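You operate a simulated robot arm through the tools that you are given. There is no shell and no other tool. Be economical: measure what you need, move in short steps, check, and stop when the job is done.

You run a simulated two-armed robot. Do the job below in one go: nothing can be reset, and whatever is moved stays where it is left.

JOB
Put two of the hinge pins from the service bench on the top of the inspection bench. Then open the tools drawer. Keep to this order.

The check looks at the end state, three seconds after you hand in, the way a careful person would. Anything else that was tipped, shoved, dropped, spilled or broken makes it a failure.

ROBOT AND FRAMES
Two 7-joint arms with two-finger parallel grippers on one trunk, on a base that drives. Base frame: it is fixed to the floor where the robot stands at the start and does not move with it; the origin is under the middle of the robot, x ahead of it, y to its left, z up. Readings come in mm, rad, newtons and seconds.
The left shoulder is at the start at [45, 101, 1110], the right one opposite. With the tool pointing down near the work surface each hand reaches from about 220 to 520 mm from the robot's upright axis, wherever it stands, measured 20 degrees to its own side. Places, roughly: hinge pin (3x3x4 cm) [500, 200, 800]; tools drawer [600, 100, 600]; top of the inspection bench [-1200, -1700, 800]. Payload 2.4 kg a hand.
The tool frame of a hand sits at the grasp point between the pads (the TCP): z along the fingers, y along the line on which they close. The tips reach 24 mm beyond it. Largest opening 68 mm; finger width 17, thickness 10; the body of the gripper, 40 by 70 mm, starts 41 mm behind the TCP.
Orientation is that of the tool frame in the base frame, as [roll, pitch, yaw] about the fixed x, y, z axes, in that order (R = Rz(yaw) Ry(pitch) Rx(roll)). With the fingers straight down and closing along the base's y, the tool's x points along the base's -x, its y along +y and its z along -z.

CONTROLS
- The arms move only by the tool jog_arm. It takes "left_steps", "right_steps" or both (then of equal length, played together; a hand with none holds still); each is text: rows parted by semicolons, each of 7 numbers parted by spaces: the finger opening in mm, from 0 to 68, then the shift along the tool's x, y, z in mm, then the turn, a rotation vector about the tool's x, y, z in rad. In form: grip x y z ax ay az; .... A call has 1 to 20 rows; each row is the pose to reach, as a shift and turn from the pose commanded when the call began, along the tool's axes at that moment. A row lasts 0.2 s, in which the tool goes at most 50 mm and 0.15 rad; a call with a longer step from one row to the next is refused whole, and so is a gripper value outside its range. A pose out of reach is approached as far as the arm can. The call stops where the force on the tool passes 40 N (or 10 N more than at its start, if that is more) or the arm is blocked; 0.2 s more then pass. The fingers move at their own pace (about 72 mm/s each) and stop on an object; they squeeze with about 42 N. The grip force told is the motor's: it shows also when the fingers shut on nothing. Time passes only in rows, and 0.2 s behind the last, so rows that repeat a pose let the fingers close. It gives the time, the measured TCP pose, the force on the tool (base axes), the opening and the grip force at its end, in the units of the frame above (readings bear some noise), with the torque about the TCP (base axes, N m) and any sound that the robot's microphone picked up.
- Cameras (640 x 400 px; columns grow to the right, rows downward): "scene" is now at [103.2, 20, 1242.7]; the picture's right is [0.40, -0.92, -0.00], its down [-0.73, -0.32, -0.60] and it looks along [0.55, 0.24, -0.80] (base axes); focal length 214 px, centre (320, 200). "left" rides on the left gripper at [84, -11, -75] in its tool frame; the picture's right is [0.13, 0.99, 0.00], its down [-0.60, 0.08, -0.79] and it looks along [-0.79, 0.10, 0.61] (tool axes); focal length 251 px, centre (320, 200). "right" rides on the right gripper at [84, 11, -75] in its tool frame; the picture's right is [-0.13, 0.99, 0.00], its down [-0.60, -0.08, -0.79] and it looks along [-0.79, -0.10, 0.61] (tool axes); focal length 251 px, centre (320, 200). There is no depth. A picture from a camera that has moved, and an enlarged one, comes with that camera's place and axes in the base frame and with its lens. The place of the scene camera against the robot may be out by one fixed shift of up to 18 mm in any direction.
- get_image(camera): a new picture of that camera. The clock stands still meanwhile.
- raise_lower(by): slides the trunk up (or, below 0, down) by that many mm; the arms and the scene camera ride with it, the base frame stays. It gives what a move gives, with no picture.
- base_move(legs): drives the robot by 1 to 6 legs, each [ahead, left, turn to the left] in mm, mm and rad, along the robot's own axes; the way and the turn of a leg run together, so that a leg with both is an arc; at most 1500 mm and 3.142 rad a leg. The arms and the cameras ride along, it lands a little off, and it stops where it bumps. It gives what a move gives.
- pan_tilt(pan, tilt): turns the head with the scene camera to pan (to the left, within 1.501 rad either way) and tilt (down, from -0.506 to 1.204), counted from straight ahead of the robot. It gives what a move gives.
- close_up(camera, box): a new picture of the part [left, top, right, bottom] of that camera's present view, enlarged. The clock stands still meanwhile.
- hand_in(): hands the job in; it is judged then, once.

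Work in short steps. Places have to be worked out from the pictures, the camera data and where the tool is seen: move nearer, look again, correct. Check each grasp and each placing, and mend what went wrong. You have 165 turns and 130 pictures in all, those below and enlarged ones among them. Open the grippers and draw the arms clear of the work before you hand the job in, unless the task says otherwise; then end with one line.

The tools are called after "Request:" by a JSON object that holds its "method" and its "body". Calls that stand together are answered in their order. jog_arm: Moves the arms, as the interface text tells. Its arguments: {"type":"object","properties":{"left_steps":{"type":"string"},"right_steps":{"type":"string"}},"required":[]} The other tools are called the same way: raise_lower (by) slides the trunk up or down; base_move (legs) drives the base; pan_tilt (pan, tilt) turns the head that bears the scene camera; get_image (camera) takes a picture; close_up (camera, box) takes an enlarged picture of a part of a camera's view; hand_in () hands the job in.

At the start:

```text
time: 0.0
left_tcp_pos: [354.0, 299.1, 1049.0]
left_orientation: [3.141, 0.0, -3.141]
left_ft_force: [0.4, 0.6, -0.4]
left_moment: [0.0, 0.0, 0.01]
left_opening: 68.3
left_grasp_force: 0.1
right_tcp_pos: [319.0, -66.1, 1037.5]
right_orientation: [3.14, 0.0, 3.141]
right_ft_force: [-0.3, 0.5, 0.3]
right_moment: [-0.01, 0.0, 0.02]
right_opening: 67.9
right_grasp_force: 0.1
trunk travel left (down, up): [-325.0, 524.0]
robot x, y, heading: [2.3, 4.5, -0.0]
head pan, tilt: [0.414, 0.929]
```

scene: 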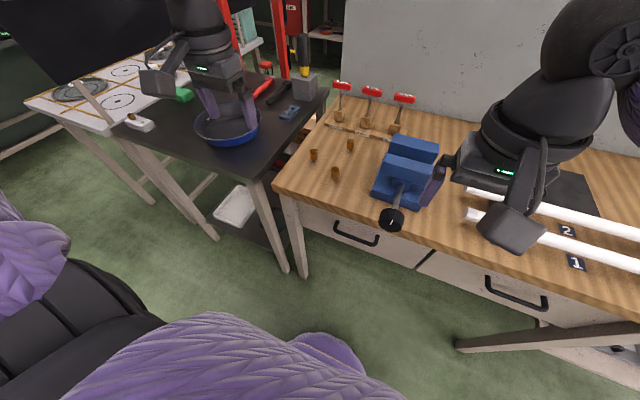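
right: 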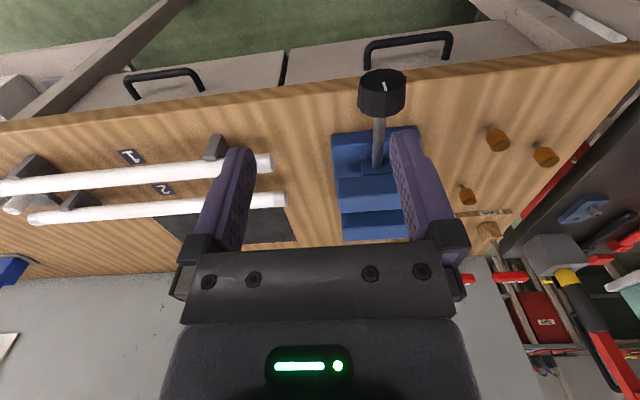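
left: 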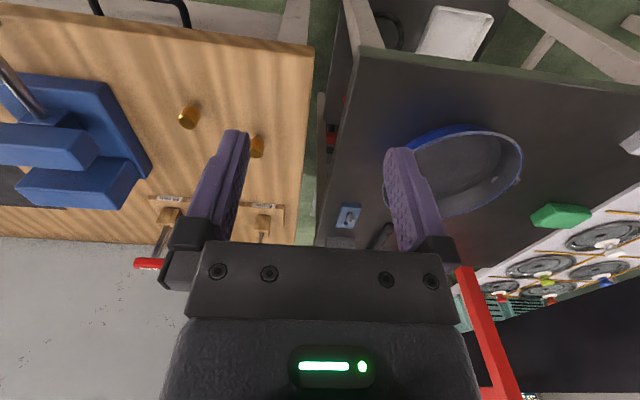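

I can see three pins on the wooden bench, at roughly (517,154), (558,239) and (652,154). I'll enlarge the views to check them and what stands around them.

Request:
{"method": "close_up", "body": {"camera": "scene", "box": [260, 70, 460, 195]}}

Request:
{"method": "close_up", "body": {"camera": "left", "box": [80, 20, 340, 260]}}

```text
3.20 times, centred on (360, 132) of scene
camera zoom: at [103.2, 20.0, 1242.7], right [0.4, -0.92, 0.0], down [-0.73, -0.32, -0.6], along [0.55, 0.24, -0.8], focal length 686 px, centre (192, 416)
```

zoom: 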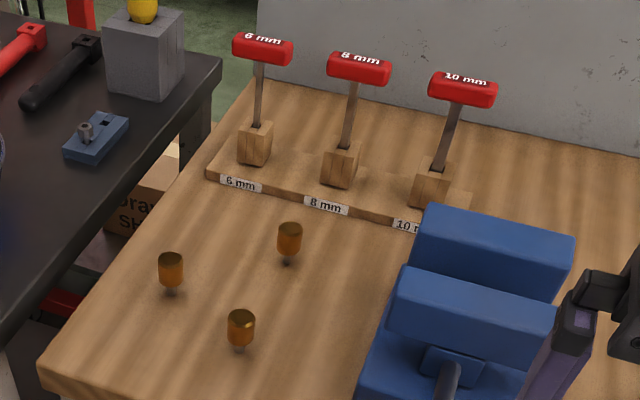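

```text
1.67 times, centred on (210, 140) of left
camera zoom: at [270.4, 288.3, 1123.7], right [-0.13, 0.99, 0.0], down [0.6, 0.08, 0.79], along [0.79, 0.1, -0.61], focal length 419 px, centre (503, 300)
```

zoom: 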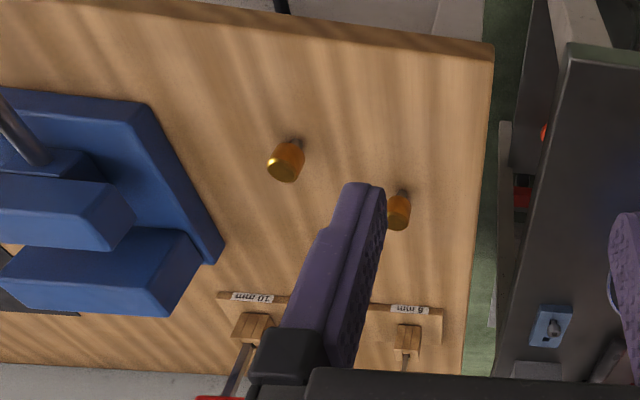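

By triangulation the pin heads sit near A(490,143,832), B(531,228,832) and C(610,143,832). I'll drive a little ahead and left so the left hand can reach B and the right hand A.

Request:
{"method": "base_move", "body": {"legs": [[60, 80, 0]]}}

```text
time: 1.2
left_tcp_pos: [416.9, 380.5, 1048.8]
left_orientation: [3.14, 0.0, 3.139]
left_ft_force: [-0.5, 0.6, 0.0]
left_moment: [-0.03, 0.0, 0.01]
left_opening: 68.2
left_grasp_force: 0.1
right_tcp_pos: [379.2, 13.9, 1037.7]
right_orientation: [-3.14, -0.001, 3.14]
right_ft_force: [0.0, 0.2, -0.4]
right_moment: [-0.01, -0.05, 0.01]
right_opening: 67.9
right_grasp_force: 0.1
trunk travel left (down, up): [-325.0, 524.0]
robot x, y, heading: [58.0, 83.9, -0.001]
head pan, tilt: [0.414, 0.929]
```

The base landed at (58,84). I'll bring the left hand above pin B at z≈950 and look.

Request:
{"method": "jog_arm", "body": {"left_steps": "68 -23 -30 20 0 0 0; 68 -46 -60 40 0 0 0; 68 -69 -90 60 0 0 0; 68 -92 -120 80 0 0 0; 68 -114 -152 100 0 0 0; 68 -114 -152 100 0 0 0"}}

Request:
{"method": "get_image", "body": {"camera": "left"}}

Request:
{"method": "get_image", "body": {"camera": "scene"}}

```text
time: 2.6
left_tcp_pos: [500.2, 244.6, 956.0]
left_orientation: [-3.141, 0.0, 3.141]
left_ft_force: [0.0, 0.2, 0.0]
left_moment: [0.04, -0.01, 0.03]
left_opening: 68.3
left_grasp_force: 0.1
left hand out of reach, approached as far as the arm can: row 5, 6
right_tcp_pos: [379.3, 13.8, 1037.2]
right_orientation: [3.14, 0.001, 3.14]
right_ft_force: [-0.6, 1.0, 0.7]
right_moment: [-0.03, -0.01, 0.0]
right_opening: 67.9
right_grasp_force: 0.0
trunk travel left (down, up): [-325.0, 524.0]
robot x, y, heading: [59.0, 81.9, 0.002]
head pan, tilt: [0.414, 0.929]
```

```text
124 pictures are left
camera left: at [415.7, 234.5, 1030.1], right [-0.13, 0.99, 0.0], down [0.6, 0.08, 0.79], along [0.79, 0.1, -0.61], focal length 251 px, centre (320, 200)
```

left: 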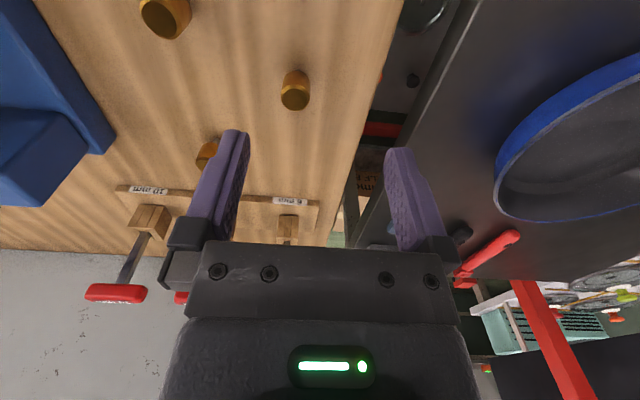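

```text
123 pictures are left
camera scene: at [163.9, 101.7, 1242.7], right [0.4, -0.92, 0.0], down [-0.73, -0.32, -0.6], along [0.55, 0.24, -0.8], focal length 214 px, centre (320, 200)
```

scene: 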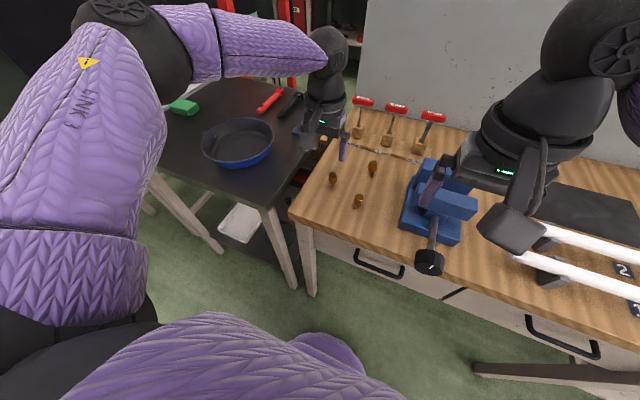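

The left view puts B at about (529,228) and A at about (489,139). The arm's reach is short at this height, so I'll lower the trunk 60 mm to gain some.

Request:
{"method": "raise_lower", "body": {"by": -60}}

```text
time: 3.6
left_tcp_pos: [500.9, 244.2, 895.8]
left_orientation: [-3.141, 0.001, -3.141]
left_ft_force: [0.2, -0.2, -0.3]
left_moment: [0.0, 0.02, -0.02]
left_opening: 67.9
left_grasp_force: 0.1
right_tcp_pos: [379.3, 14.1, 976.8]
right_orientation: [-3.141, 0.0, 3.139]
right_ft_force: [-0.4, 0.0, -0.5]
right_moment: [0.0, 0.03, -0.02]
right_opening: 67.9
right_grasp_force: 0.0
trunk travel left (down, up): [-265.0, 584.0]
robot x, y, heading: [60.0, 80.7, -0.006]
head pan, tilt: [0.414, 0.929]
```

I'll try moving the left hand to directly above B, holding z≈896.

Request:
{"method": "jog_arm", "body": {"left_steps": "68 -15 -8 0 0 0 0; 68 -29 -16 0 0 0 0; 68 -29 -16 0 0 0 0"}}

Request:
{"method": "get_image", "body": {"camera": "left"}}

```text
time: 4.4
left_tcp_pos: [510.6, 239.0, 898.5]
left_orientation: [3.14, 0.0, 3.14]
left_ft_force: [-0.1, -0.1, -0.3]
left_moment: [0.0, 0.01, 0.02]
left_opening: 68.0
left_grasp_force: 0.0
left hand out of reach, approached as far as the arm can: row 1, 2, 3
right_tcp_pos: [380.2, 14.1, 976.8]
right_orientation: [3.141, 0.0, 3.139]
right_ft_force: [-0.6, -0.6, -0.4]
right_moment: [0.0, -0.01, 0.0]
right_opening: 67.9
right_grasp_force: 0.1
trunk travel left (down, up): [-265.0, 584.0]
robot x, y, heading: [59.2, 85.0, -0.004]
head pan, tilt: [0.414, 0.929]
```

```text
122 pictures are left
camera left: at [425.1, 228.6, 972.7], right [-0.13, 0.99, 0.0], down [0.6, 0.08, 0.79], along [0.79, 0.1, -0.61], focal length 251 px, centre (320, 200)
```

left: 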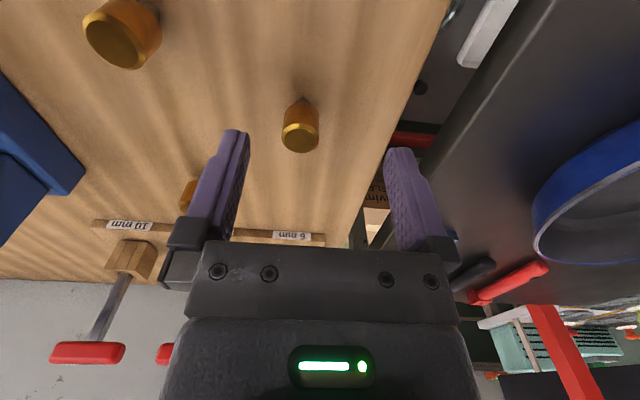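

Using the pin's top and foot, B is at (527,229) with its top near z=845. I need about 20 mm more reach, so I'll edge the base 30 mm ahead; the hands are well clear of everything.

Request:
{"method": "base_move", "body": {"legs": [[30, 0, 0]]}}

```text
time: 5.2
left_tcp_pos: [539.3, 238.1, 897.8]
left_orientation: [3.141, 0.001, 3.139]
left_ft_force: [-0.5, 0.6, -0.5]
left_moment: [-0.01, 0.0, -0.02]
left_opening: 68.2
left_grasp_force: 0.1
right_tcp_pos: [410.7, 13.1, 977.0]
right_orientation: [-3.141, 0.001, 3.14]
right_ft_force: [0.5, 1.0, 0.2]
right_moment: [-0.05, -0.01, -0.01]
right_opening: 68.2
right_grasp_force: 0.0
trunk travel left (down, up): [-265.0, 584.0]
robot x, y, heading: [88.2, 84.4, -0.003]
head pan, tilt: [0.414, 0.929]
```

The hand is now at x=539, so I'll centre it over B at the same height and look.

Request:
{"method": "jog_arm", "body": {"left_steps": "68 12 -9 10 0 0 0; 68 12 -9 10 0 0 0"}}

Request:
{"method": "get_image", "body": {"camera": "left"}}

```text
time: 5.8
left_tcp_pos: [526.7, 228.6, 888.9]
left_orientation: [-3.142, 0.0, 3.14]
left_ft_force: [-0.4, -0.1, -1.0]
left_moment: [-0.02, 0.02, 0.0]
left_opening: 68.0
left_grasp_force: 0.1
right_tcp_pos: [410.0, 14.2, 977.0]
right_orientation: [3.141, 0.0, 3.14]
right_ft_force: [0.6, 0.8, -0.2]
right_moment: [-0.01, -0.01, -0.02]
right_opening: 68.0
right_grasp_force: 0.1
trunk travel left (down, up): [-265.0, 584.0]
robot x, y, heading: [91.1, 79.7, -0.001]
head pan, tilt: [0.414, 0.929]
```

```text
121 pictures are left
camera left: at [442.2, 219.0, 962.4], right [-0.13, 0.99, 0.0], down [0.6, 0.08, 0.79], along [0.79, 0.1, -0.61], focal length 251 px, centre (320, 200)
```

left: 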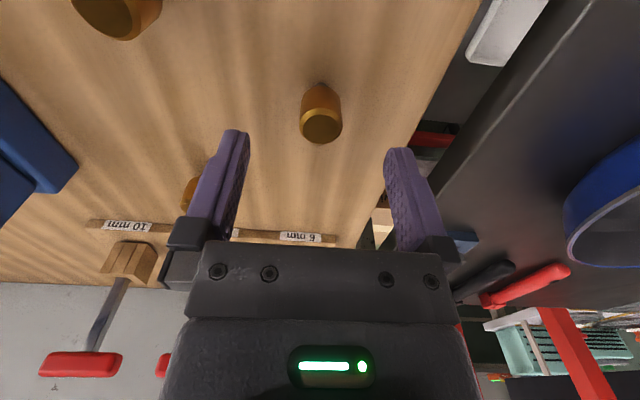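

B lies right under the TCP. I'll descend to z≈832 and close.

Request:
{"method": "jog_arm", "body": {"left_steps": "68 0 0 20 0 0 0; 68 0 0 40 0 0 0; 68 0 0 57 0 0 0; 68 0 0 57 0 0 0; 0 0 0 57 0 0 0; 0 0 0 57 0 0 0; 0 0 0 57 0 0 0; 0 0 0 57 0 0 0"}}

Request:
{"method": "get_image", "body": {"camera": "left"}}

```text
time: 6.6
left_tcp_pos: [518.5, 235.9, 844.7]
left_orientation: [-3.139, 0.02, 3.141]
left_ft_force: [-10.1, -2.6, 22.7]
left_moment: [0.79, 0.41, 0.35]
left_opening: 66.3
left_grasp_force: 0.0
left hand out of reach, approached as far as the arm can: row 2, 3, 4
right_tcp_pos: [406.8, 13.3, 977.9]
right_orientation: [3.14, 0.001, 3.141]
right_ft_force: [-0.2, 0.3, 0.7]
right_moment: [0.01, -0.01, -0.02]
right_opening: 67.9
right_grasp_force: 0.1
trunk travel left (down, up): [-265.0, 584.0]
robot x, y, heading: [92.8, 80.4, -0.002]
head pan, tilt: [0.414, 0.929]
stopped in row 4 (left hand): the force on the tool passed its limit at 48 N (the readings are from after the stop); the commanded pose is now the measured one
```

```text
120 pictures are left
camera left: at [433.1, 225.3, 916.8], right [-0.13, 0.99, -0.01], down [0.59, 0.08, 0.8], along [0.8, 0.1, -0.59], focal length 251 px, centre (320, 200)
```

left: 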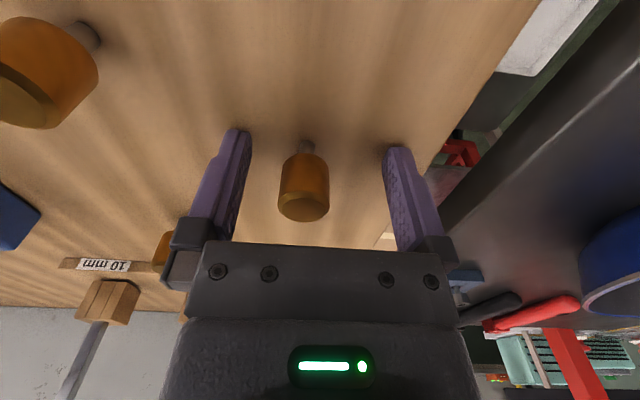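

The tips touched the bench at about z=821, so the bench is higher than I thought: pin B is at about (520,229), z 821–858. The arm is also too stretched. I'll back up 65 mm, then lower the trunk 60 mm for more reach.

Request:
{"method": "jog_arm", "body": {"left_steps": "68 0 0 -25 0 0 0; 68 0 0 -50 0 0 0; 68 0 0 -75 0 0 0; 68 0 0 -75 0 0 0"}}

Request:
{"method": "raise_lower", "body": {"by": -60}}

Request:
{"method": "get_image", "body": {"camera": "left"}}

```text
time: 7.6
left_tcp_pos: [519.6, 234.8, 917.1]
left_orientation: [-3.136, 0.016, 3.139]
left_ft_force: [0.0, 0.1, 0.0]
left_moment: [0.01, -0.04, 0.0]
left_opening: 67.8
left_grasp_force: 0.1
right_tcp_pos: [410.0, 14.3, 977.0]
right_orientation: [3.141, -0.001, 3.14]
right_ft_force: [-0.3, 0.2, 1.2]
right_moment: [0.0, -0.02, 0.01]
right_opening: 68.1
right_grasp_force: 0.0
trunk travel left (down, up): [-265.0, 584.0]
robot x, y, heading: [92.2, 82.3, -0.003]
head pan, tilt: [0.414, 0.929]
```

```text
time: 8.6
left_tcp_pos: [519.4, 236.8, 856.3]
left_orientation: [-3.138, 0.016, 3.14]
left_ft_force: [0.2, 0.0, -0.3]
left_moment: [-0.02, -0.01, 0.03]
left_opening: 68.0
left_grasp_force: 0.0
right_tcp_pos: [409.1, 13.2, 917.4]
right_orientation: [3.141, 0.0, 3.14]
right_ft_force: [-0.2, 0.2, -0.3]
right_moment: [-0.04, -0.04, 0.02]
right_opening: 68.0
right_grasp_force: 0.1
trunk travel left (down, up): [-205.0, 644.0]
robot x, y, heading: [91.8, 78.4, 0.0]
head pan, tilt: [0.414, 0.929]
```

```text
119 pictures are left
camera left: at [433.7, 226.3, 929.7], right [-0.13, 0.99, -0.01], down [0.59, 0.08, 0.8], along [0.8, 0.1, -0.6], focal length 251 px, centre (320, 200)
```

left: 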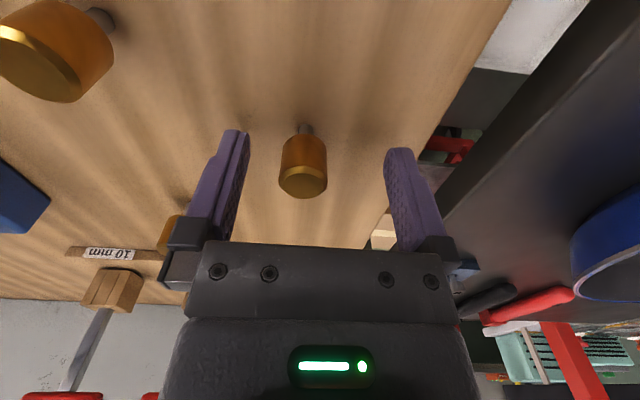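

B is centred in x and about 6 mm off in y. I'll shift that, go down 7 mm and close.

Request:
{"method": "jog_arm", "body": {"left_steps": "68 0 -7 0 0 0 0; 68 0 -7 7 0 0 0; 68 0 -7 7 0 0 0; 0 0 -7 7 0 0 0; 0 0 -7 7 0 0 0; 0 0 -7 7 0 0 0; 0 0 -7 7 0 0 0"}}

Request:
{"method": "get_image", "body": {"camera": "left"}}

```text
time: 10.2
left_tcp_pos: [519.8, 228.3, 849.7]
left_orientation: [-3.137, 0.016, 3.141]
left_ft_force: [-0.2, 0.0, 0.1]
left_moment: [0.01, -0.04, -0.01]
left_opening: 20.3
left_grasp_force: 38.0
right_tcp_pos: [408.7, 13.5, 917.2]
right_orientation: [-3.141, -0.001, 3.14]
right_ft_force: [0.7, 0.2, 0.8]
right_moment: [0.02, 0.0, 0.03]
right_opening: 68.0
right_grasp_force: 0.2
trunk travel left (down, up): [-205.0, 644.0]
robot x, y, heading: [89.9, 80.8, -0.0]
head pan, tilt: [0.414, 0.929]
```

```text
118 pictures are left
camera left: at [434.0, 219.1, 922.7], right [-0.13, 0.99, -0.01], down [0.59, 0.08, 0.8], along [0.8, 0.1, -0.6], focal length 251 px, centre (320, 200)
```

left: 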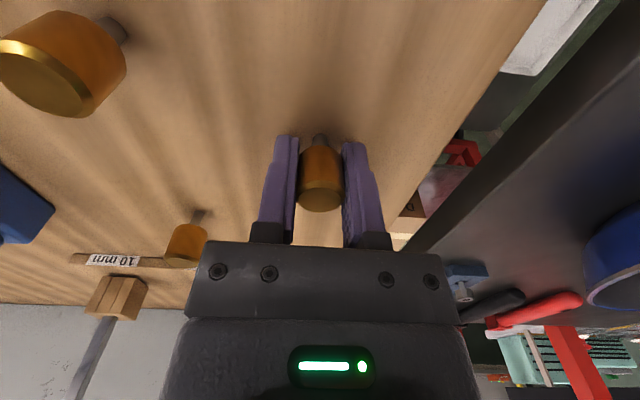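

The grip holds at 20 mm. I'll lift B straight up, then draw it back and to the left so the right hand has room.

Request:
{"method": "jog_arm", "body": {"left_steps": "0 0 0 -20 0 0 0; 0 0 0 -45 0 0 0; 0 10 5 -70 0 0 0; 0 35 20 -95 0 0 0; 0 60 40 -115 0 0 0; 0 90 55 -130 0 0 0; 0 120 70 -130 0 0 0; 0 120 70 -130 0 0 0"}}

Request:
{"method": "get_image", "body": {"camera": "left"}}

Request:
{"method": "get_image", "body": {"camera": "scene"}}

Request:
{"method": "get_image", "body": {"camera": "right"}}

```text
time: 12.0
left_tcp_pos: [396.0, 301.6, 981.1]
left_orientation: [-3.137, 0.017, -3.141]
left_ft_force: [-0.4, -0.3, -0.7]
left_moment: [0.02, 0.03, 0.02]
left_opening: 20.6
left_grasp_force: 38.1
right_tcp_pos: [409.0, 14.7, 917.7]
right_orientation: [3.141, -0.001, 3.14]
right_ft_force: [-0.1, 0.1, 0.5]
right_moment: [0.0, -0.03, 0.0]
right_opening: 68.0
right_grasp_force: 0.0
trunk travel left (down, up): [-205.0, 644.0]
robot x, y, heading: [87.3, 80.0, 0.0]
head pan, tilt: [0.414, 0.929]
```

```text
117 pictures are left
camera left: at [309.9, 291.7, 1052.6], right [-0.13, 0.99, -0.01], down [0.59, 0.08, 0.8], along [0.8, 0.1, -0.6], focal length 251 px, centre (320, 200)
```

left: 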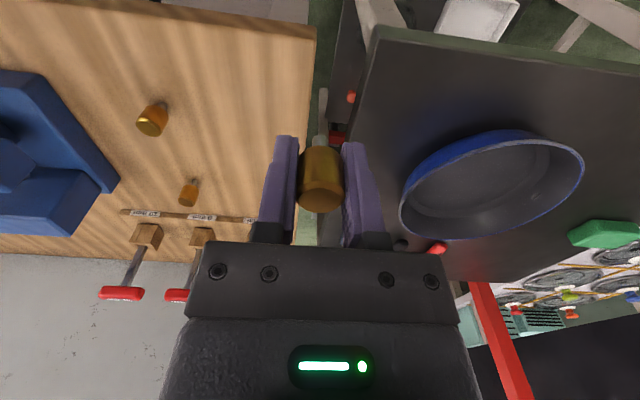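

```text
116 pictures are left
camera scene: at [220.9, 101.8, 1120.9], right [0.4, -0.92, 0.0], down [-0.73, -0.32, -0.6], along [0.55, 0.24, -0.8], focal length 214 px, centre (320, 200)
```

scene: 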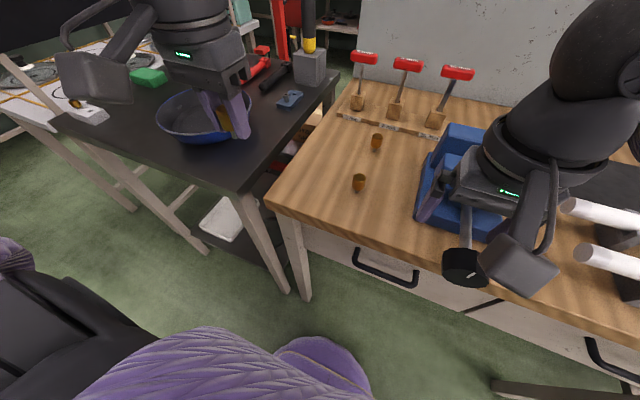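

```text
115 pictures are left
camera right: at [325.8, 24.8, 992.1], right [0.13, 0.99, 0.0], down [0.6, -0.08, 0.79], along [0.79, -0.1, -0.61], focal length 251 px, centre (320, 200)
```

right: 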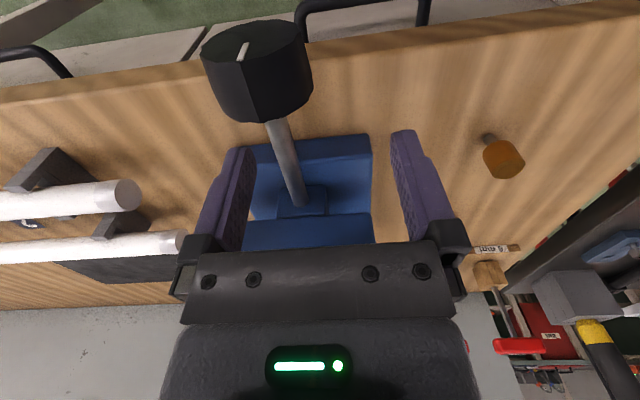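

From two views pin A stands at (481,147). I'll carry the right hand over it, lifting slightly first because the vise is near.

Request:
{"method": "jog_arm", "body": {"right_steps": "68 0 10 -25 0 0 0; 68 -12 50 -25 0 0 0; 68 -32 90 -25 0 0 0; 68 -52 120 -20 0 0 0; 68 -72 133 -10 0 0 0; 68 -72 133 10 0 0 0; 68 -72 133 10 0 0 0"}}

Request:
{"method": "get_image", "body": {"camera": "right"}}

Request:
{"method": "close_up", "body": {"camera": "left", "box": [240, 60, 400, 260]}}

```text
time: 13.6
left_tcp_pos: [395.9, 301.7, 980.5]
left_orientation: [-3.137, 0.015, -3.142]
left_ft_force: [-1.0, 0.4, -0.6]
left_moment: [0.0, 0.01, -0.02]
left_opening: 20.4
left_grasp_force: 37.6
right_tcp_pos: [482.3, 149.7, 908.6]
right_orientation: [-3.139, 0.0, 3.141]
right_ft_force: [0.1, 0.0, -0.7]
right_moment: [0.06, 0.0, -0.01]
right_opening: 67.9
right_grasp_force: 0.1
trunk travel left (down, up): [-205.0, 644.0]
robot x, y, heading: [93.5, 78.9, -0.0]
head pan, tilt: [0.414, 0.929]
```

```text
114 pictures are left
camera right: at [399.0, 159.4, 983.3], right [0.13, 0.99, 0.0], down [0.6, -0.08, 0.79], along [0.79, -0.1, -0.61], focal length 251 px, centre (320, 200)
```

right: 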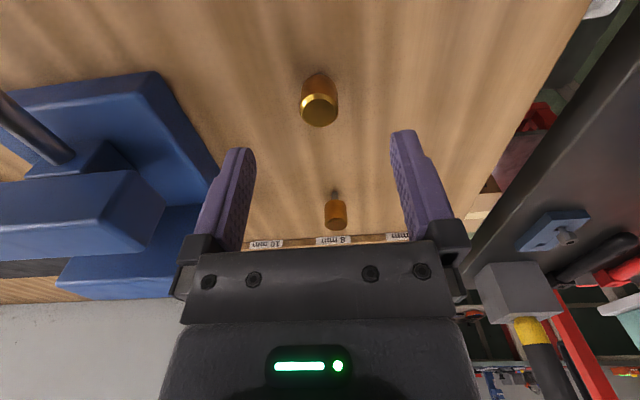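

```text
2.00 times, centred on (320, 160) of left
camera zoom: at [310.4, 291.5, 1052.6], right [-0.13, 0.99, -0.01], down [0.59, 0.08, 0.8], along [0.8, 0.1, -0.6], focal length 503 px, centre (320, 280)
```

zoom: 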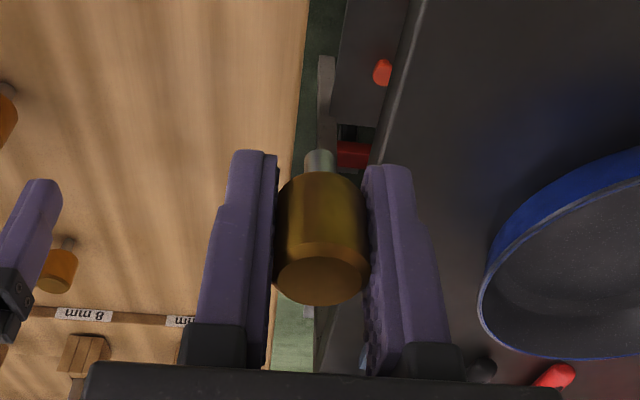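

A sits right under the right TCP, at about (481,149), and the vise edge at y≈58 is clear. I'll descend to z≈850 and close.

Request:
{"method": "jog_arm", "body": {"right_steps": "68 0 0 20 0 0 0; 68 0 0 40 0 0 0; 68 0 0 59 0 0 0; 68 0 0 59 0 0 0; 0 0 0 59 0 0 0; 0 0 0 59 0 0 0; 0 0 0 59 0 0 0; 0 0 0 59 0 0 0"}}

Request:
{"method": "get_image", "body": {"camera": "right"}}

```text
time: 15.4
left_tcp_pos: [396.7, 301.9, 979.9]
left_orientation: [-3.137, 0.015, 3.14]
left_ft_force: [-0.2, 0.0, -0.8]
left_moment: [0.02, 0.02, -0.01]
left_opening: 20.5
left_grasp_force: 37.7
right_tcp_pos: [483.1, 147.6, 849.5]
right_orientation: [-3.141, 0.0, 3.14]
right_ft_force: [0.7, 0.0, 0.1]
right_moment: [-0.01, -0.01, 0.01]
right_opening: 20.5
right_grasp_force: 37.6
trunk travel left (down, up): [-205.0, 644.0]
robot x, y, heading: [89.2, 78.0, 0.003]
head pan, tilt: [0.414, 0.929]
```

```text
112 pictures are left
camera right: at [399.9, 158.5, 923.7], right [0.13, 0.99, 0.0], down [0.6, -0.08, 0.79], along [0.79, -0.1, -0.61], focal length 251 px, centre (320, 200)
```

right: 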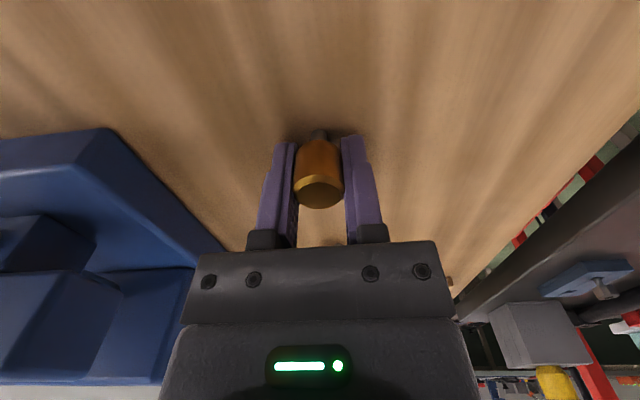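

A is gripped at 20 mm. I'll lift it straight up and draw it back.

Request:
{"method": "jog_arm", "body": {"right_steps": "0 0 0 -20 0 0 0; 0 0 0 -50 0 0 0; 0 0 0 -85 0 0 0; 0 20 -10 -110 0 0 0; 0 55 -30 -130 0 0 0; 0 95 -50 -140 0 0 0; 0 130 -80 -140 0 0 0; 0 130 -100 -140 0 0 0; 0 130 -100 -140 0 0 0"}}

Request:
{"method": "close_up", "body": {"camera": "right", "box": [200, 60, 440, 260]}}

```text
time: 17.4
left_tcp_pos: [394.8, 301.2, 979.0]
left_orientation: [-3.138, 0.016, 3.14]
left_ft_force: [-0.1, -0.4, -0.3]
left_moment: [-0.01, -0.01, 0.0]
left_opening: 20.5
left_grasp_force: 38.1
right_tcp_pos: [352.0, 46.5, 986.8]
right_orientation: [-3.14, 0.002, 3.139]
right_ft_force: [-0.4, 0.1, -0.9]
right_moment: [0.0, 0.02, 0.02]
right_opening: 20.4
right_grasp_force: 38.0
trunk travel left (down, up): [-205.0, 644.0]
robot x, y, heading: [91.2, 82.8, -0.0]
head pan, tilt: [0.414, 0.929]
```

```text
2.00 times, centred on (320, 160) of right
camera zoom: at [268.5, 57.4, 1062.3], right [0.13, 0.99, 0.0], down [0.6, -0.08, 0.79], along [0.79, -0.1, -0.61], focal length 503 px, centre (320, 280)
```

zoom: 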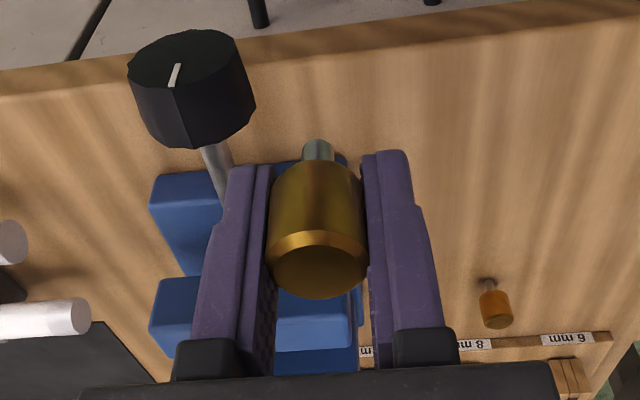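

Both pins are held. Before driving I'll look right and left to learn the room.

Request:
{"method": "pan_tilt", "body": {"pan": -1.5, "tilt": 0.4}}

Request:
{"method": "get_image", "body": {"camera": "scene"}}

Request:
{"method": "pan_tilt", "body": {"pan": 1.5, "tilt": 0.5}}

Request:
{"method": "get_image", "body": {"camera": "scene"}}

```text
time: 19.3
left_tcp_pos: [395.7, 301.7, 978.8]
left_orientation: [-3.139, 0.014, 3.139]
left_ft_force: [-0.2, 0.1, 0.2]
left_moment: [-0.02, 0.0, -0.01]
left_opening: 20.2
left_grasp_force: 37.8
right_tcp_pos: [351.0, 48.0, 985.8]
right_orientation: [-3.141, 0.0, 3.139]
right_ft_force: [-0.1, -0.4, 0.2]
right_moment: [0.05, 0.0, -0.05]
right_opening: 20.2
right_grasp_force: 37.7
trunk travel left (down, up): [-205.0, 644.0]
robot x, y, heading: [87.2, 84.6, 0.001]
head pan, tilt: [-1.499, 0.4]
```

```text
110 pictures are left
camera scene: at [159.8, -20.3, 1165.9], right [-1.0, -0.07, 0.0], down [-0.03, 0.39, -0.92], along [0.06, -0.92, -0.39], focal length 214 px, centre (320, 200)
```

scene: 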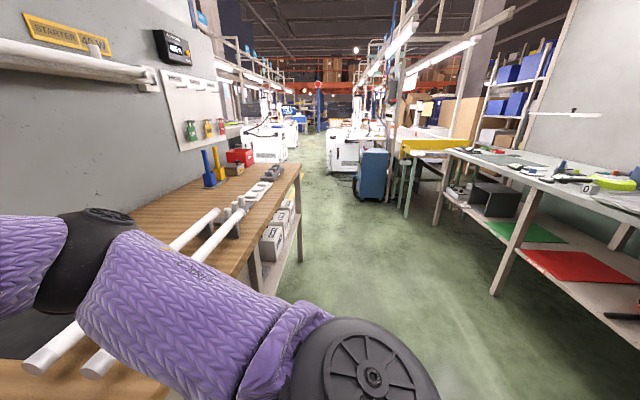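

```text
time: 21.9
left_tcp_pos: [395.1, 301.1, 979.6]
left_orientation: [-3.138, 0.016, 3.141]
left_ft_force: [0.1, 0.7, -0.5]
left_moment: [-0.01, 0.0, -0.01]
left_opening: 20.4
left_grasp_force: 37.8
right_tcp_pos: [352.7, 47.6, 986.6]
right_orientation: [3.141, 0.001, 3.14]
right_ft_force: [-0.3, 0.3, -0.6]
right_moment: [-0.01, 0.01, 0.0]
right_opening: 20.3
right_grasp_force: 37.6
trunk travel left (down, up): [-205.0, 644.0]
robot x, y, heading: [90.2, 81.0, 0.003]
head pan, tilt: [1.499, 0.499]
```

```text
109 pictures are left
camera scene: at [159.9, 162.8, 1156.8], right [1.0, -0.07, 0.0], down [-0.04, -0.48, -0.88], along [0.06, 0.88, -0.48], focal length 214 px, centre (320, 200)
```

scene: 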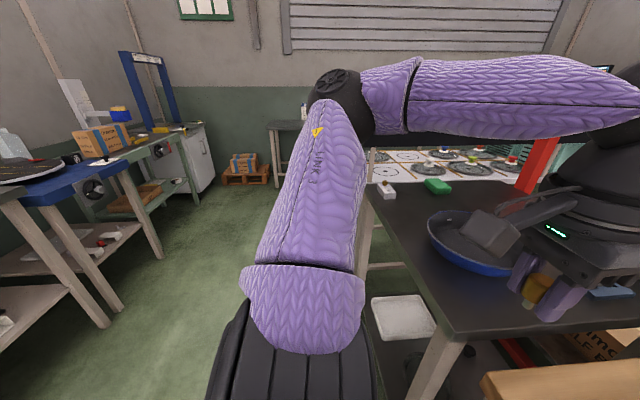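

The long white bench across the aisle, front edge near x≈-900 and y from -800 to -2200, fits the given inspection bench. I'll back off 400 mm, turn right 90° and look down the aisle.

Request:
{"method": "base_move", "body": {"legs": [[-400, 0, 0], [0, 0, -1.571]]}}

Request:
{"method": "pan_tilt", "body": {"pan": -0.5, "tilt": 0.5}}

Request:
{"method": "get_image", "body": {"camera": "scene"}}

```text
time: 28.3
left_tcp_pos: [-105.2, -228.7, 978.9]
left_orientation: [-3.139, 0.015, 1.551]
left_ft_force: [0.1, 0.0, 0.0]
left_moment: [0.03, 0.02, -0.01]
left_opening: 20.3
left_grasp_force: 37.8
right_tcp_pos: [-358.3, -179.1, 988.0]
right_orientation: [-3.141, -0.001, 1.551]
right_ft_force: [0.5, 0.9, -0.1]
right_moment: [-0.01, -0.03, -0.01]
right_opening: 20.1
right_grasp_force: 37.6
trunk travel left (down, up): [-205.0, 644.0]
robot x, y, heading: [-313.1, 84.3, -1.593]
head pan, tilt: [1.499, 0.499]
```

```text
time: 30.2
left_tcp_pos: [-105.0, -228.1, 980.0]
left_orientation: [-3.138, 0.015, 1.55]
left_ft_force: [-0.5, 0.7, -0.5]
left_moment: [0.0, 0.0, -0.01]
left_opening: 20.5
left_grasp_force: 37.7
right_tcp_pos: [-358.2, -180.1, 987.9]
right_orientation: [-3.141, -0.001, 1.551]
right_ft_force: [0.3, 0.3, -0.9]
right_moment: [0.01, 0.0, 0.01]
right_opening: 20.4
right_grasp_force: 37.5
trunk travel left (down, up): [-205.0, 644.0]
robot x, y, heading: [-316.9, 80.0, -1.588]
head pan, tilt: [-0.499, 0.499]
```

```text
108 pictures are left
camera scene: at [-373.4, -78.2, 1156.8], right [-0.87, 0.49, 0.0], down [0.24, 0.42, -0.88], along [-0.43, -0.76, -0.48], focal length 214 px, centre (320, 200)
```

scene: 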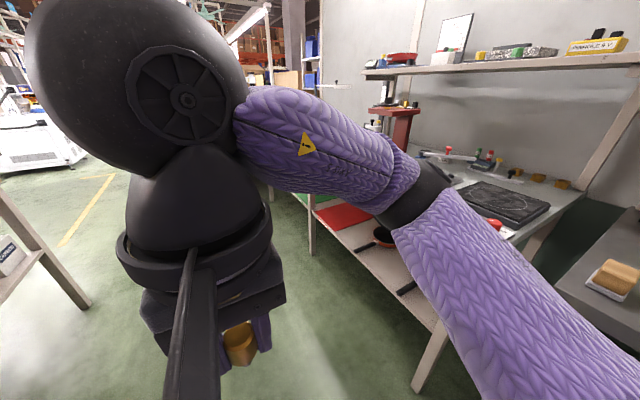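

The aisle ahead is open. I'll drive 1480 mm along it, then turn right to face the inspection bench.

Request:
{"method": "base_move", "body": {"legs": [[1480, 0, 0], [0, 0, -1.555]]}}

Request:
{"method": "pan_tilt", "body": {"pan": 0.0, "tilt": 0.6}}

Request:
{"method": "get_image", "body": {"camera": "scene"}}

```text
time: 41.6
left_tcp_pos: [-657.5, -1653.6, 980.3]
left_orientation: [-3.137, 0.015, -0.033]
left_ft_force: [1.0, -0.3, 0.2]
left_moment: [-0.01, 0.01, -0.02]
left_opening: 20.3
left_grasp_force: 37.9
right_tcp_pos: [-606.9, -1400.3, 986.0]
right_orientation: [3.141, -0.001, -0.031]
right_ft_force: [-0.2, 0.0, -0.4]
right_moment: [0.0, 0.03, -0.04]
right_opening: 20.2
right_grasp_force: 37.7
trunk travel left (down, up): [-205.0, 644.0]
robot x, y, heading: [-348.3, -1440.9, 3.111]
head pan, tilt: [-0.499, 0.499]
```

```text
time: 42.6
left_tcp_pos: [-658.2, -1653.5, 978.7]
left_orientation: [-3.137, 0.016, -0.034]
left_ft_force: [0.0, -0.7, -0.2]
left_moment: [-0.02, 0.0, 0.03]
left_opening: 20.0
left_grasp_force: 37.5
right_tcp_pos: [-606.6, -1399.4, 987.3]
right_orientation: [-3.141, 0.0, -0.031]
right_ft_force: [-0.8, 0.2, 0.1]
right_moment: [0.01, 0.01, 0.02]
right_opening: 20.3
right_grasp_force: 37.7
trunk travel left (down, up): [-205.0, 644.0]
robot x, y, heading: [-344.1, -1442.2, 3.111]
head pan, tilt: [0.0, 0.6]
```

```text
107 pictures are left
camera scene: at [-514.3, -1447.6, 1147.7], right [0.03, 1.0, 0.0], down [0.56, -0.02, -0.82], along [-0.82, 0.03, -0.57], focal length 214 px, centre (320, 200)
```

scene: 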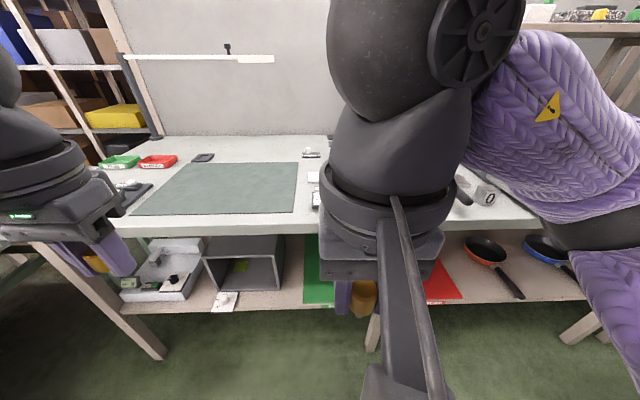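

Ahead is the inspection bench, with a mat and small things on it. The hand cameras should show where bare top is free.

Request:
{"method": "get_image", "body": {"camera": "left"}}

Request:
{"method": "get_image", "body": {"camera": "right"}}

Request:
{"method": "close_up", "body": {"camera": "scene", "box": [90, 120, 340, 270]}}

```text
106 pictures are left
camera left: at [-573.1, -1644.4, 1052.6], right [0.1, -1.0, -0.01], down [-0.59, -0.06, 0.8], along [-0.8, -0.08, -0.6], focal length 251 px, centre (320, 200)
```

left: 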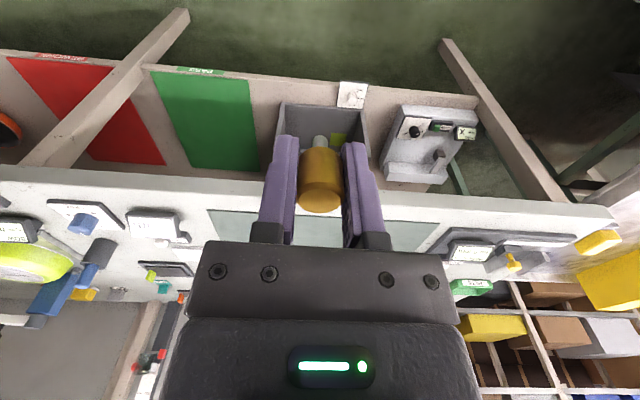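

```text
105 pictures are left
camera right: at [-523.4, -1414.3, 1062.3], right [-0.16, -0.99, 0.0], down [-0.6, 0.1, 0.79], along [-0.78, 0.13, -0.61], focal length 251 px, centre (320, 200)
```

right: 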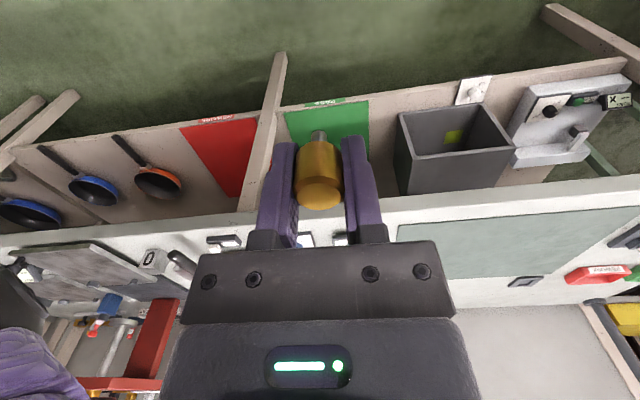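

```text
2.56 times, centred on (215, 195) of scene
camera zoom: at [-514.3, -1447.6, 1147.7], right [0.03, 1.0, 0.0], down [0.56, -0.02, -0.82], along [-0.82, 0.03, -0.57], focal length 549 px, centre (589, 213)
```

zoom: 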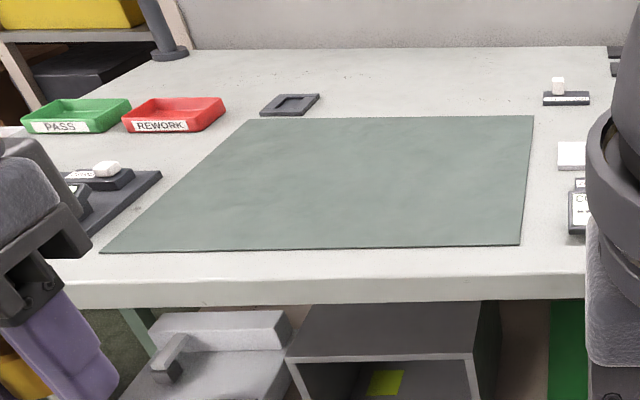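

The strip of bare top in front of the mat and instruments runs from x≈-884 (edge) to -924/-940. I'll place the pins there near y≈-1425 and -1478. I'll drive 165 mm closer and square up.

Request:
{"method": "base_move", "body": {"legs": [[165, 0, 0.03]]}}

Request:
{"method": "get_image", "body": {"camera": "right"}}

Request:
{"method": "get_image", "body": {"camera": "left"}}

```text
time: 44.0
left_tcp_pos: [-817.0, -1661.0, 979.9]
left_orientation: [-3.137, 0.016, -0.001]
left_ft_force: [-0.3, -0.3, -0.7]
left_moment: [0.02, 0.04, 0.02]
left_opening: 20.1
left_grasp_force: 37.7
right_tcp_pos: [-773.3, -1406.2, 987.7]
right_orientation: [3.141, 0.001, -0.001]
right_ft_force: [-0.2, 0.0, -0.6]
right_moment: [0.04, 0.02, -0.01]
right_opening: 20.2
right_grasp_force: 37.2
trunk travel left (down, up): [-205.0, 644.0]
robot x, y, heading: [-513.0, -1439.4, -3.141]
head pan, tilt: [0.0, 0.6]
```

```text
103 pictures are left
camera right: at [-689.8, -1417.4, 1062.3], right [-0.13, -0.99, 0.0], down [-0.6, 0.08, 0.79], along [-0.79, 0.1, -0.61], focal length 251 px, centre (320, 200)
```

right: 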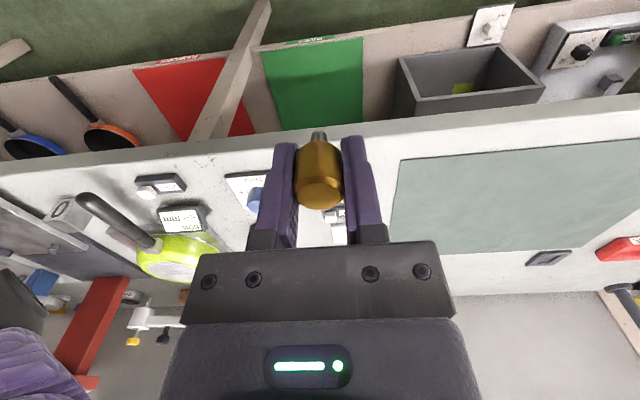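

```text
102 pictures are left
camera left: at [-732.2, -1648.8, 1052.6], right [0.13, -0.99, -0.01], down [-0.59, -0.08, 0.8], along [-0.8, -0.1, -0.6], focal length 251 px, centre (320, 200)
```

left: 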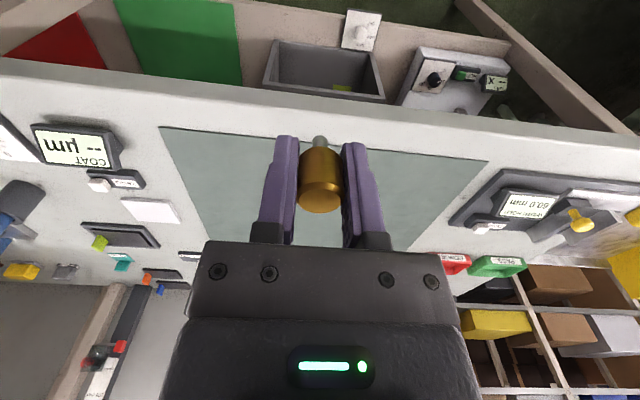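

The strip is confirmed: mat corner at (-931,-1490), instrument fronts at x≈-950, edge at x≈-888. I'll take the right pin over (-917,-1415) and down to z≈880, then look.

Request:
{"method": "jog_arm", "body": {"right_steps": "0 -40 3 0 0 0 0; 0 -80 6 15 0 0 0; 0 -115 9 40 0 0 0; 0 -144 9 70 0 0 0; 0 -144 9 95 0 0 0; 0 -144 9 105 0 0 0; 0 -144 9 105 0 0 0"}}

Request:
{"method": "get_image", "body": {"camera": "right"}}

Request:
{"method": "get_image", "body": {"camera": "left"}}

```text
time: 45.6
left_tcp_pos: [-816.0, -1659.9, 979.1]
left_orientation: [-3.139, 0.015, -0.001]
left_ft_force: [0.5, -0.8, -0.1]
left_moment: [0.0, 0.04, 0.02]
left_opening: 20.1
left_grasp_force: 37.4
right_tcp_pos: [-917.9, -1413.2, 881.2]
right_orientation: [-3.141, 0.0, -0.001]
right_ft_force: [0.2, -0.3, -0.2]
right_moment: [-0.03, 0.01, -0.04]
right_opening: 20.1
right_grasp_force: 38.1
trunk travel left (down, up): [-205.0, 644.0]
robot x, y, heading: [-513.5, -1437.9, -3.139]
head pan, tilt: [0.0, 0.6]
```

```text
101 pictures are left
camera right: at [-833.0, -1424.9, 956.5], right [-0.13, -0.99, 0.0], down [-0.6, 0.08, 0.79], along [-0.79, 0.1, -0.61], focal length 251 px, centre (320, 200)
```

right: 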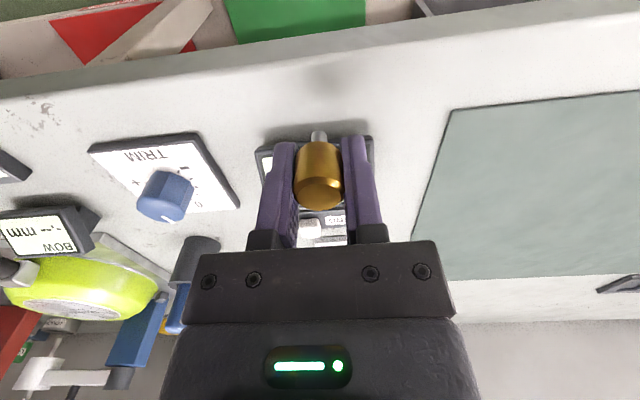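

```text
100 pictures are left
camera left: at [-732.2, -1648.8, 1052.6], right [0.13, -0.99, -0.01], down [-0.59, -0.08, 0.8], along [-0.8, -0.1, -0.6], focal length 251 px, centre (320, 200)
```

left: 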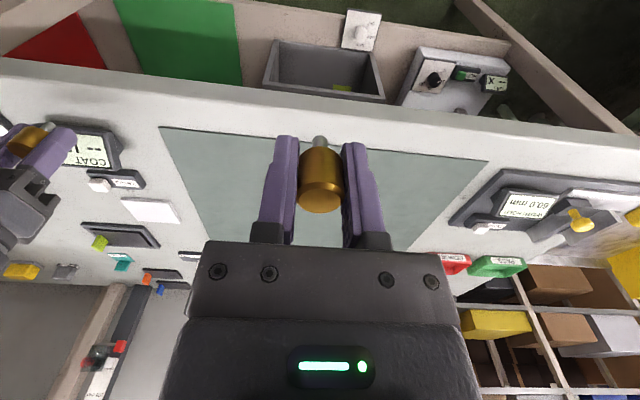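

There's about 20 mm of clearance to the COAT instrument and to the edge. I'll lower to z≈853 and check force before the last millimetres.

Request:
{"method": "jog_arm", "body": {"right_steps": "0 0 0 12 0 0 0; 0 0 0 22 0 0 0; 0 0 0 28 0 0 0; 0 0 0 28 0 0 0"}}

Request:
{"method": "close_up", "body": {"camera": "right", "box": [220, 40, 420, 240]}}

```text
time: 46.6
left_tcp_pos: [-816.6, -1659.6, 978.7]
left_orientation: [-3.139, 0.014, 0.0]
left_ft_force: [0.0, -0.7, -0.5]
left_moment: [0.0, 0.01, 0.03]
left_opening: 20.0
left_grasp_force: 38.3
right_tcp_pos: [-917.3, -1414.3, 852.9]
right_orientation: [3.142, 0.0, -0.002]
right_ft_force: [0.6, -0.9, -0.9]
right_moment: [-0.01, 0.02, 0.02]
right_opening: 20.4
right_grasp_force: 37.3
trunk travel left (down, up): [-205.0, 644.0]
robot x, y, heading: [-512.3, -1440.1, -3.146]
head pan, tilt: [0.0, 0.6]
```

```text
2.00 times, centred on (320, 140) of right
camera zoom: at [-833.2, -1425.6, 928.5], right [-0.13, -0.99, 0.0], down [-0.6, 0.08, 0.79], along [-0.79, 0.1, -0.61], focal length 503 px, centre (320, 320)
```

zoom: 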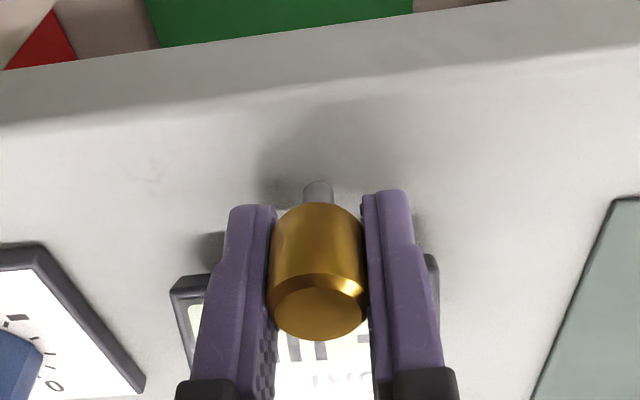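

Still no contact. I'll lower in 1.5 mm rows until the force shows.

Request:
{"method": "jog_arm", "body": {"right_steps": "0 0 0 1.5 0 0 0; 0 0 0 3 0 0 0; 0 0 0 4.5 0 0 0; 0 0 0 4.5 0 0 0"}}

```text
time: 47.6
left_tcp_pos: [-817.5, -1659.2, 978.9]
left_orientation: [-3.138, 0.017, 0.001]
left_ft_force: [-0.2, 0.0, -0.5]
left_moment: [0.0, 0.02, -0.02]
left_opening: 20.0
left_grasp_force: 37.6
right_tcp_pos: [-918.6, -1415.6, 849.4]
right_orientation: [3.141, 0.001, 0.0]
right_ft_force: [-0.1, 0.0, 0.3]
right_moment: [0.03, -0.01, 0.02]
right_opening: 20.2
right_grasp_force: 36.9
trunk travel left (down, up): [-205.0, 644.0]
robot x, y, heading: [-512.6, -1441.7, -3.14]
head pan, tilt: [0.0, 0.6]
```

Still no contact at z≈849, so I'll go on in 1 mm rows.

Request:
{"method": "jog_arm", "body": {"right_steps": "0 0 0 1 0 0 0; 0 0 0 2 0 0 0; 0 0 0 3 0 0 0; 0 0 0 3 0 0 0"}}

Request:
{"method": "close_up", "body": {"camera": "right", "box": [220, 40, 420, 240]}}

```text
time: 48.6
left_tcp_pos: [-815.6, -1660.0, 979.7]
left_orientation: [-3.139, 0.016, 0.001]
left_ft_force: [0.1, -0.4, -0.1]
left_moment: [0.01, -0.03, -0.01]
left_opening: 20.0
left_grasp_force: 37.6
right_tcp_pos: [-917.9, -1416.1, 848.1]
right_orientation: [3.141, 0.005, 0.0]
right_ft_force: [-5.2, -0.6, 26.1]
right_moment: [-0.03, 0.02, 0.02]
right_opening: 20.1
right_grasp_force: 38.1
trunk travel left (down, up): [-205.0, 644.0]
robot x, y, heading: [-512.0, -1439.5, -3.145]
head pan, tilt: [0.0, 0.6]
```

```text
2.00 times, centred on (320, 140) of right
camera zoom: at [-833.5, -1427.1, 922.9], right [-0.13, -0.99, 0.0], down [-0.6, 0.08, 0.79], along [-0.79, 0.1, -0.61], focal length 503 px, centre (320, 320)
```

zoom: 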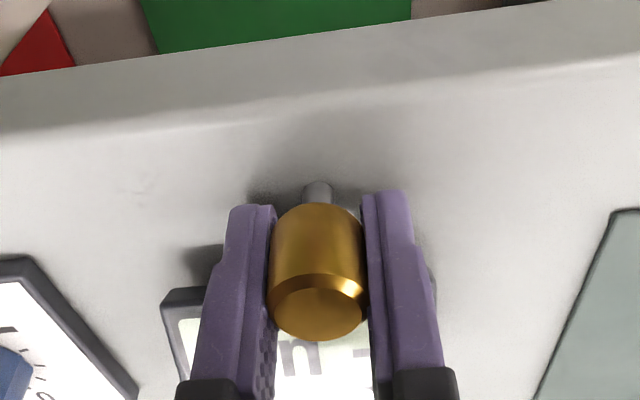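

The pin is in contact with 26 N on it. I'll ease up 1.8 mm to relieve that, then open slowly.

Request:
{"method": "jog_arm", "body": {"right_steps": "0 0 0 -1 0 0 0; 0 0 0 -1.8 0 0 0; 0 0 0 -1.8 0 0 0; 21 0 0 -1.8 0 0 0; 23 0 0 -1.8 0 0 0; 26 0 0 -1.8 0 0 0; 32 0 0 -1.8 0 0 0; 40 0 0 -1.8 0 0 0; 40 0 0 -1.8 0 0 0"}}

Request:
{"method": "close_up", "body": {"camera": "right", "box": [220, 40, 420, 240]}}

```text
time: 50.6
left_tcp_pos: [-817.4, -1660.8, 979.7]
left_orientation: [-3.138, 0.017, 0.002]
left_ft_force: [0.4, -0.1, -0.4]
left_moment: [0.01, -0.03, -0.01]
left_opening: 20.2
left_grasp_force: 37.4
right_tcp_pos: [-917.1, -1415.5, 849.1]
right_orientation: [3.142, 0.0, 0.0]
right_ft_force: [0.3, -0.5, 0.2]
right_moment: [-0.03, 0.01, -0.01]
right_opening: 39.9
right_grasp_force: 0.0
trunk travel left (down, up): [-205.0, 644.0]
robot x, y, heading: [-511.4, -1439.3, -3.144]
head pan, tilt: [0.0, 0.6]
```

```text
2.00 times, centred on (320, 140) of right
camera zoom: at [-833.4, -1427.1, 923.4], right [-0.13, -0.99, 0.0], down [-0.6, 0.08, 0.79], along [-0.79, 0.1, -0.61], focal length 503 px, centre (320, 320)
```

zoom: 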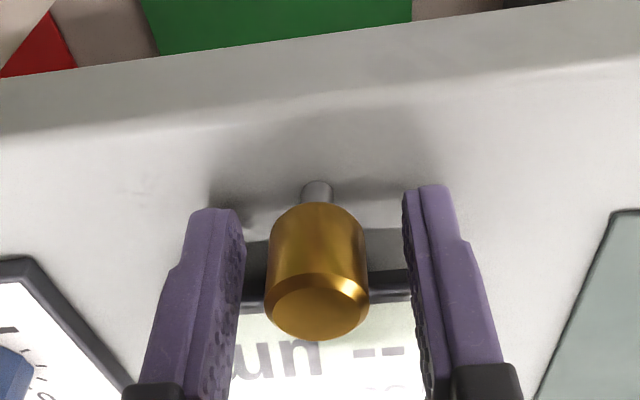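

The pin stands free between the fingers. I'll lift straight up, then draw the right hand back to its former pose.

Request:
{"method": "jog_arm", "body": {"right_steps": "40 0 0 -15 0 0 0; 40 0 0 -40 0 0 0; 40 0 0 -80 0 0 0; 40 0 0 -120 0 0 0; 40 40 20 -140 0 0 0; 40 80 -20 -140 0 0 0; 40 115 -60 -140 0 0 0; 40 140 -100 -140 0 0 0; 40 140 -100 -140 0 0 0"}}

Request:
{"method": "get_image", "body": {"camera": "right"}}

Request:
{"method": "get_image", "body": {"camera": "left"}}

```text
refused: row 6 steps farther than a row can; nothing moved
```

```text
96 pictures are left
camera right: at [-833.4, -1427.1, 923.4], right [-0.13, -0.99, 0.0], down [-0.6, 0.08, 0.79], along [-0.79, 0.1, -0.61], focal length 251 px, centre (320, 200)
```

right: 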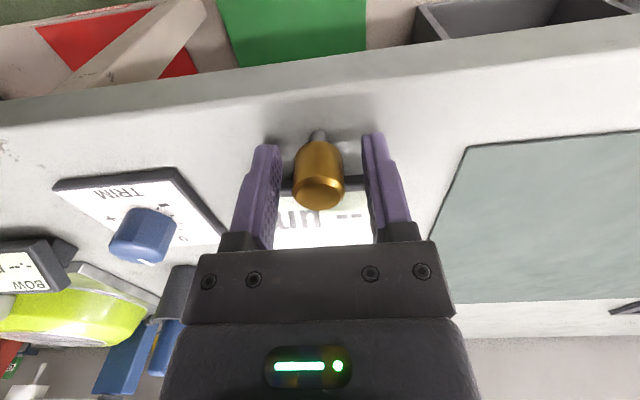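

```text
95 pictures are left
camera left: at [-732.1, -1648.8, 1052.6], right [0.13, -0.99, -0.01], down [-0.59, -0.08, 0.8], along [-0.8, -0.1, -0.6], focal length 251 px, centre (320, 200)
```

left: 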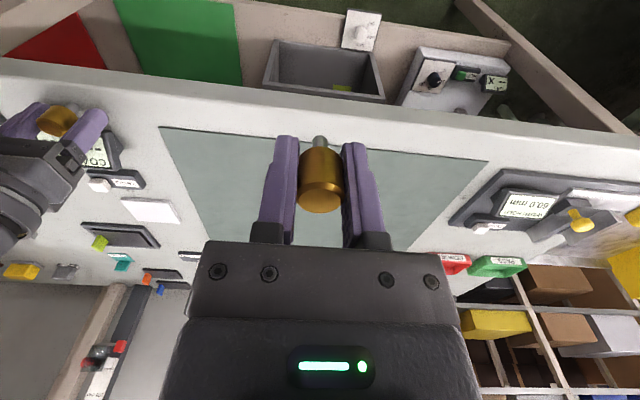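

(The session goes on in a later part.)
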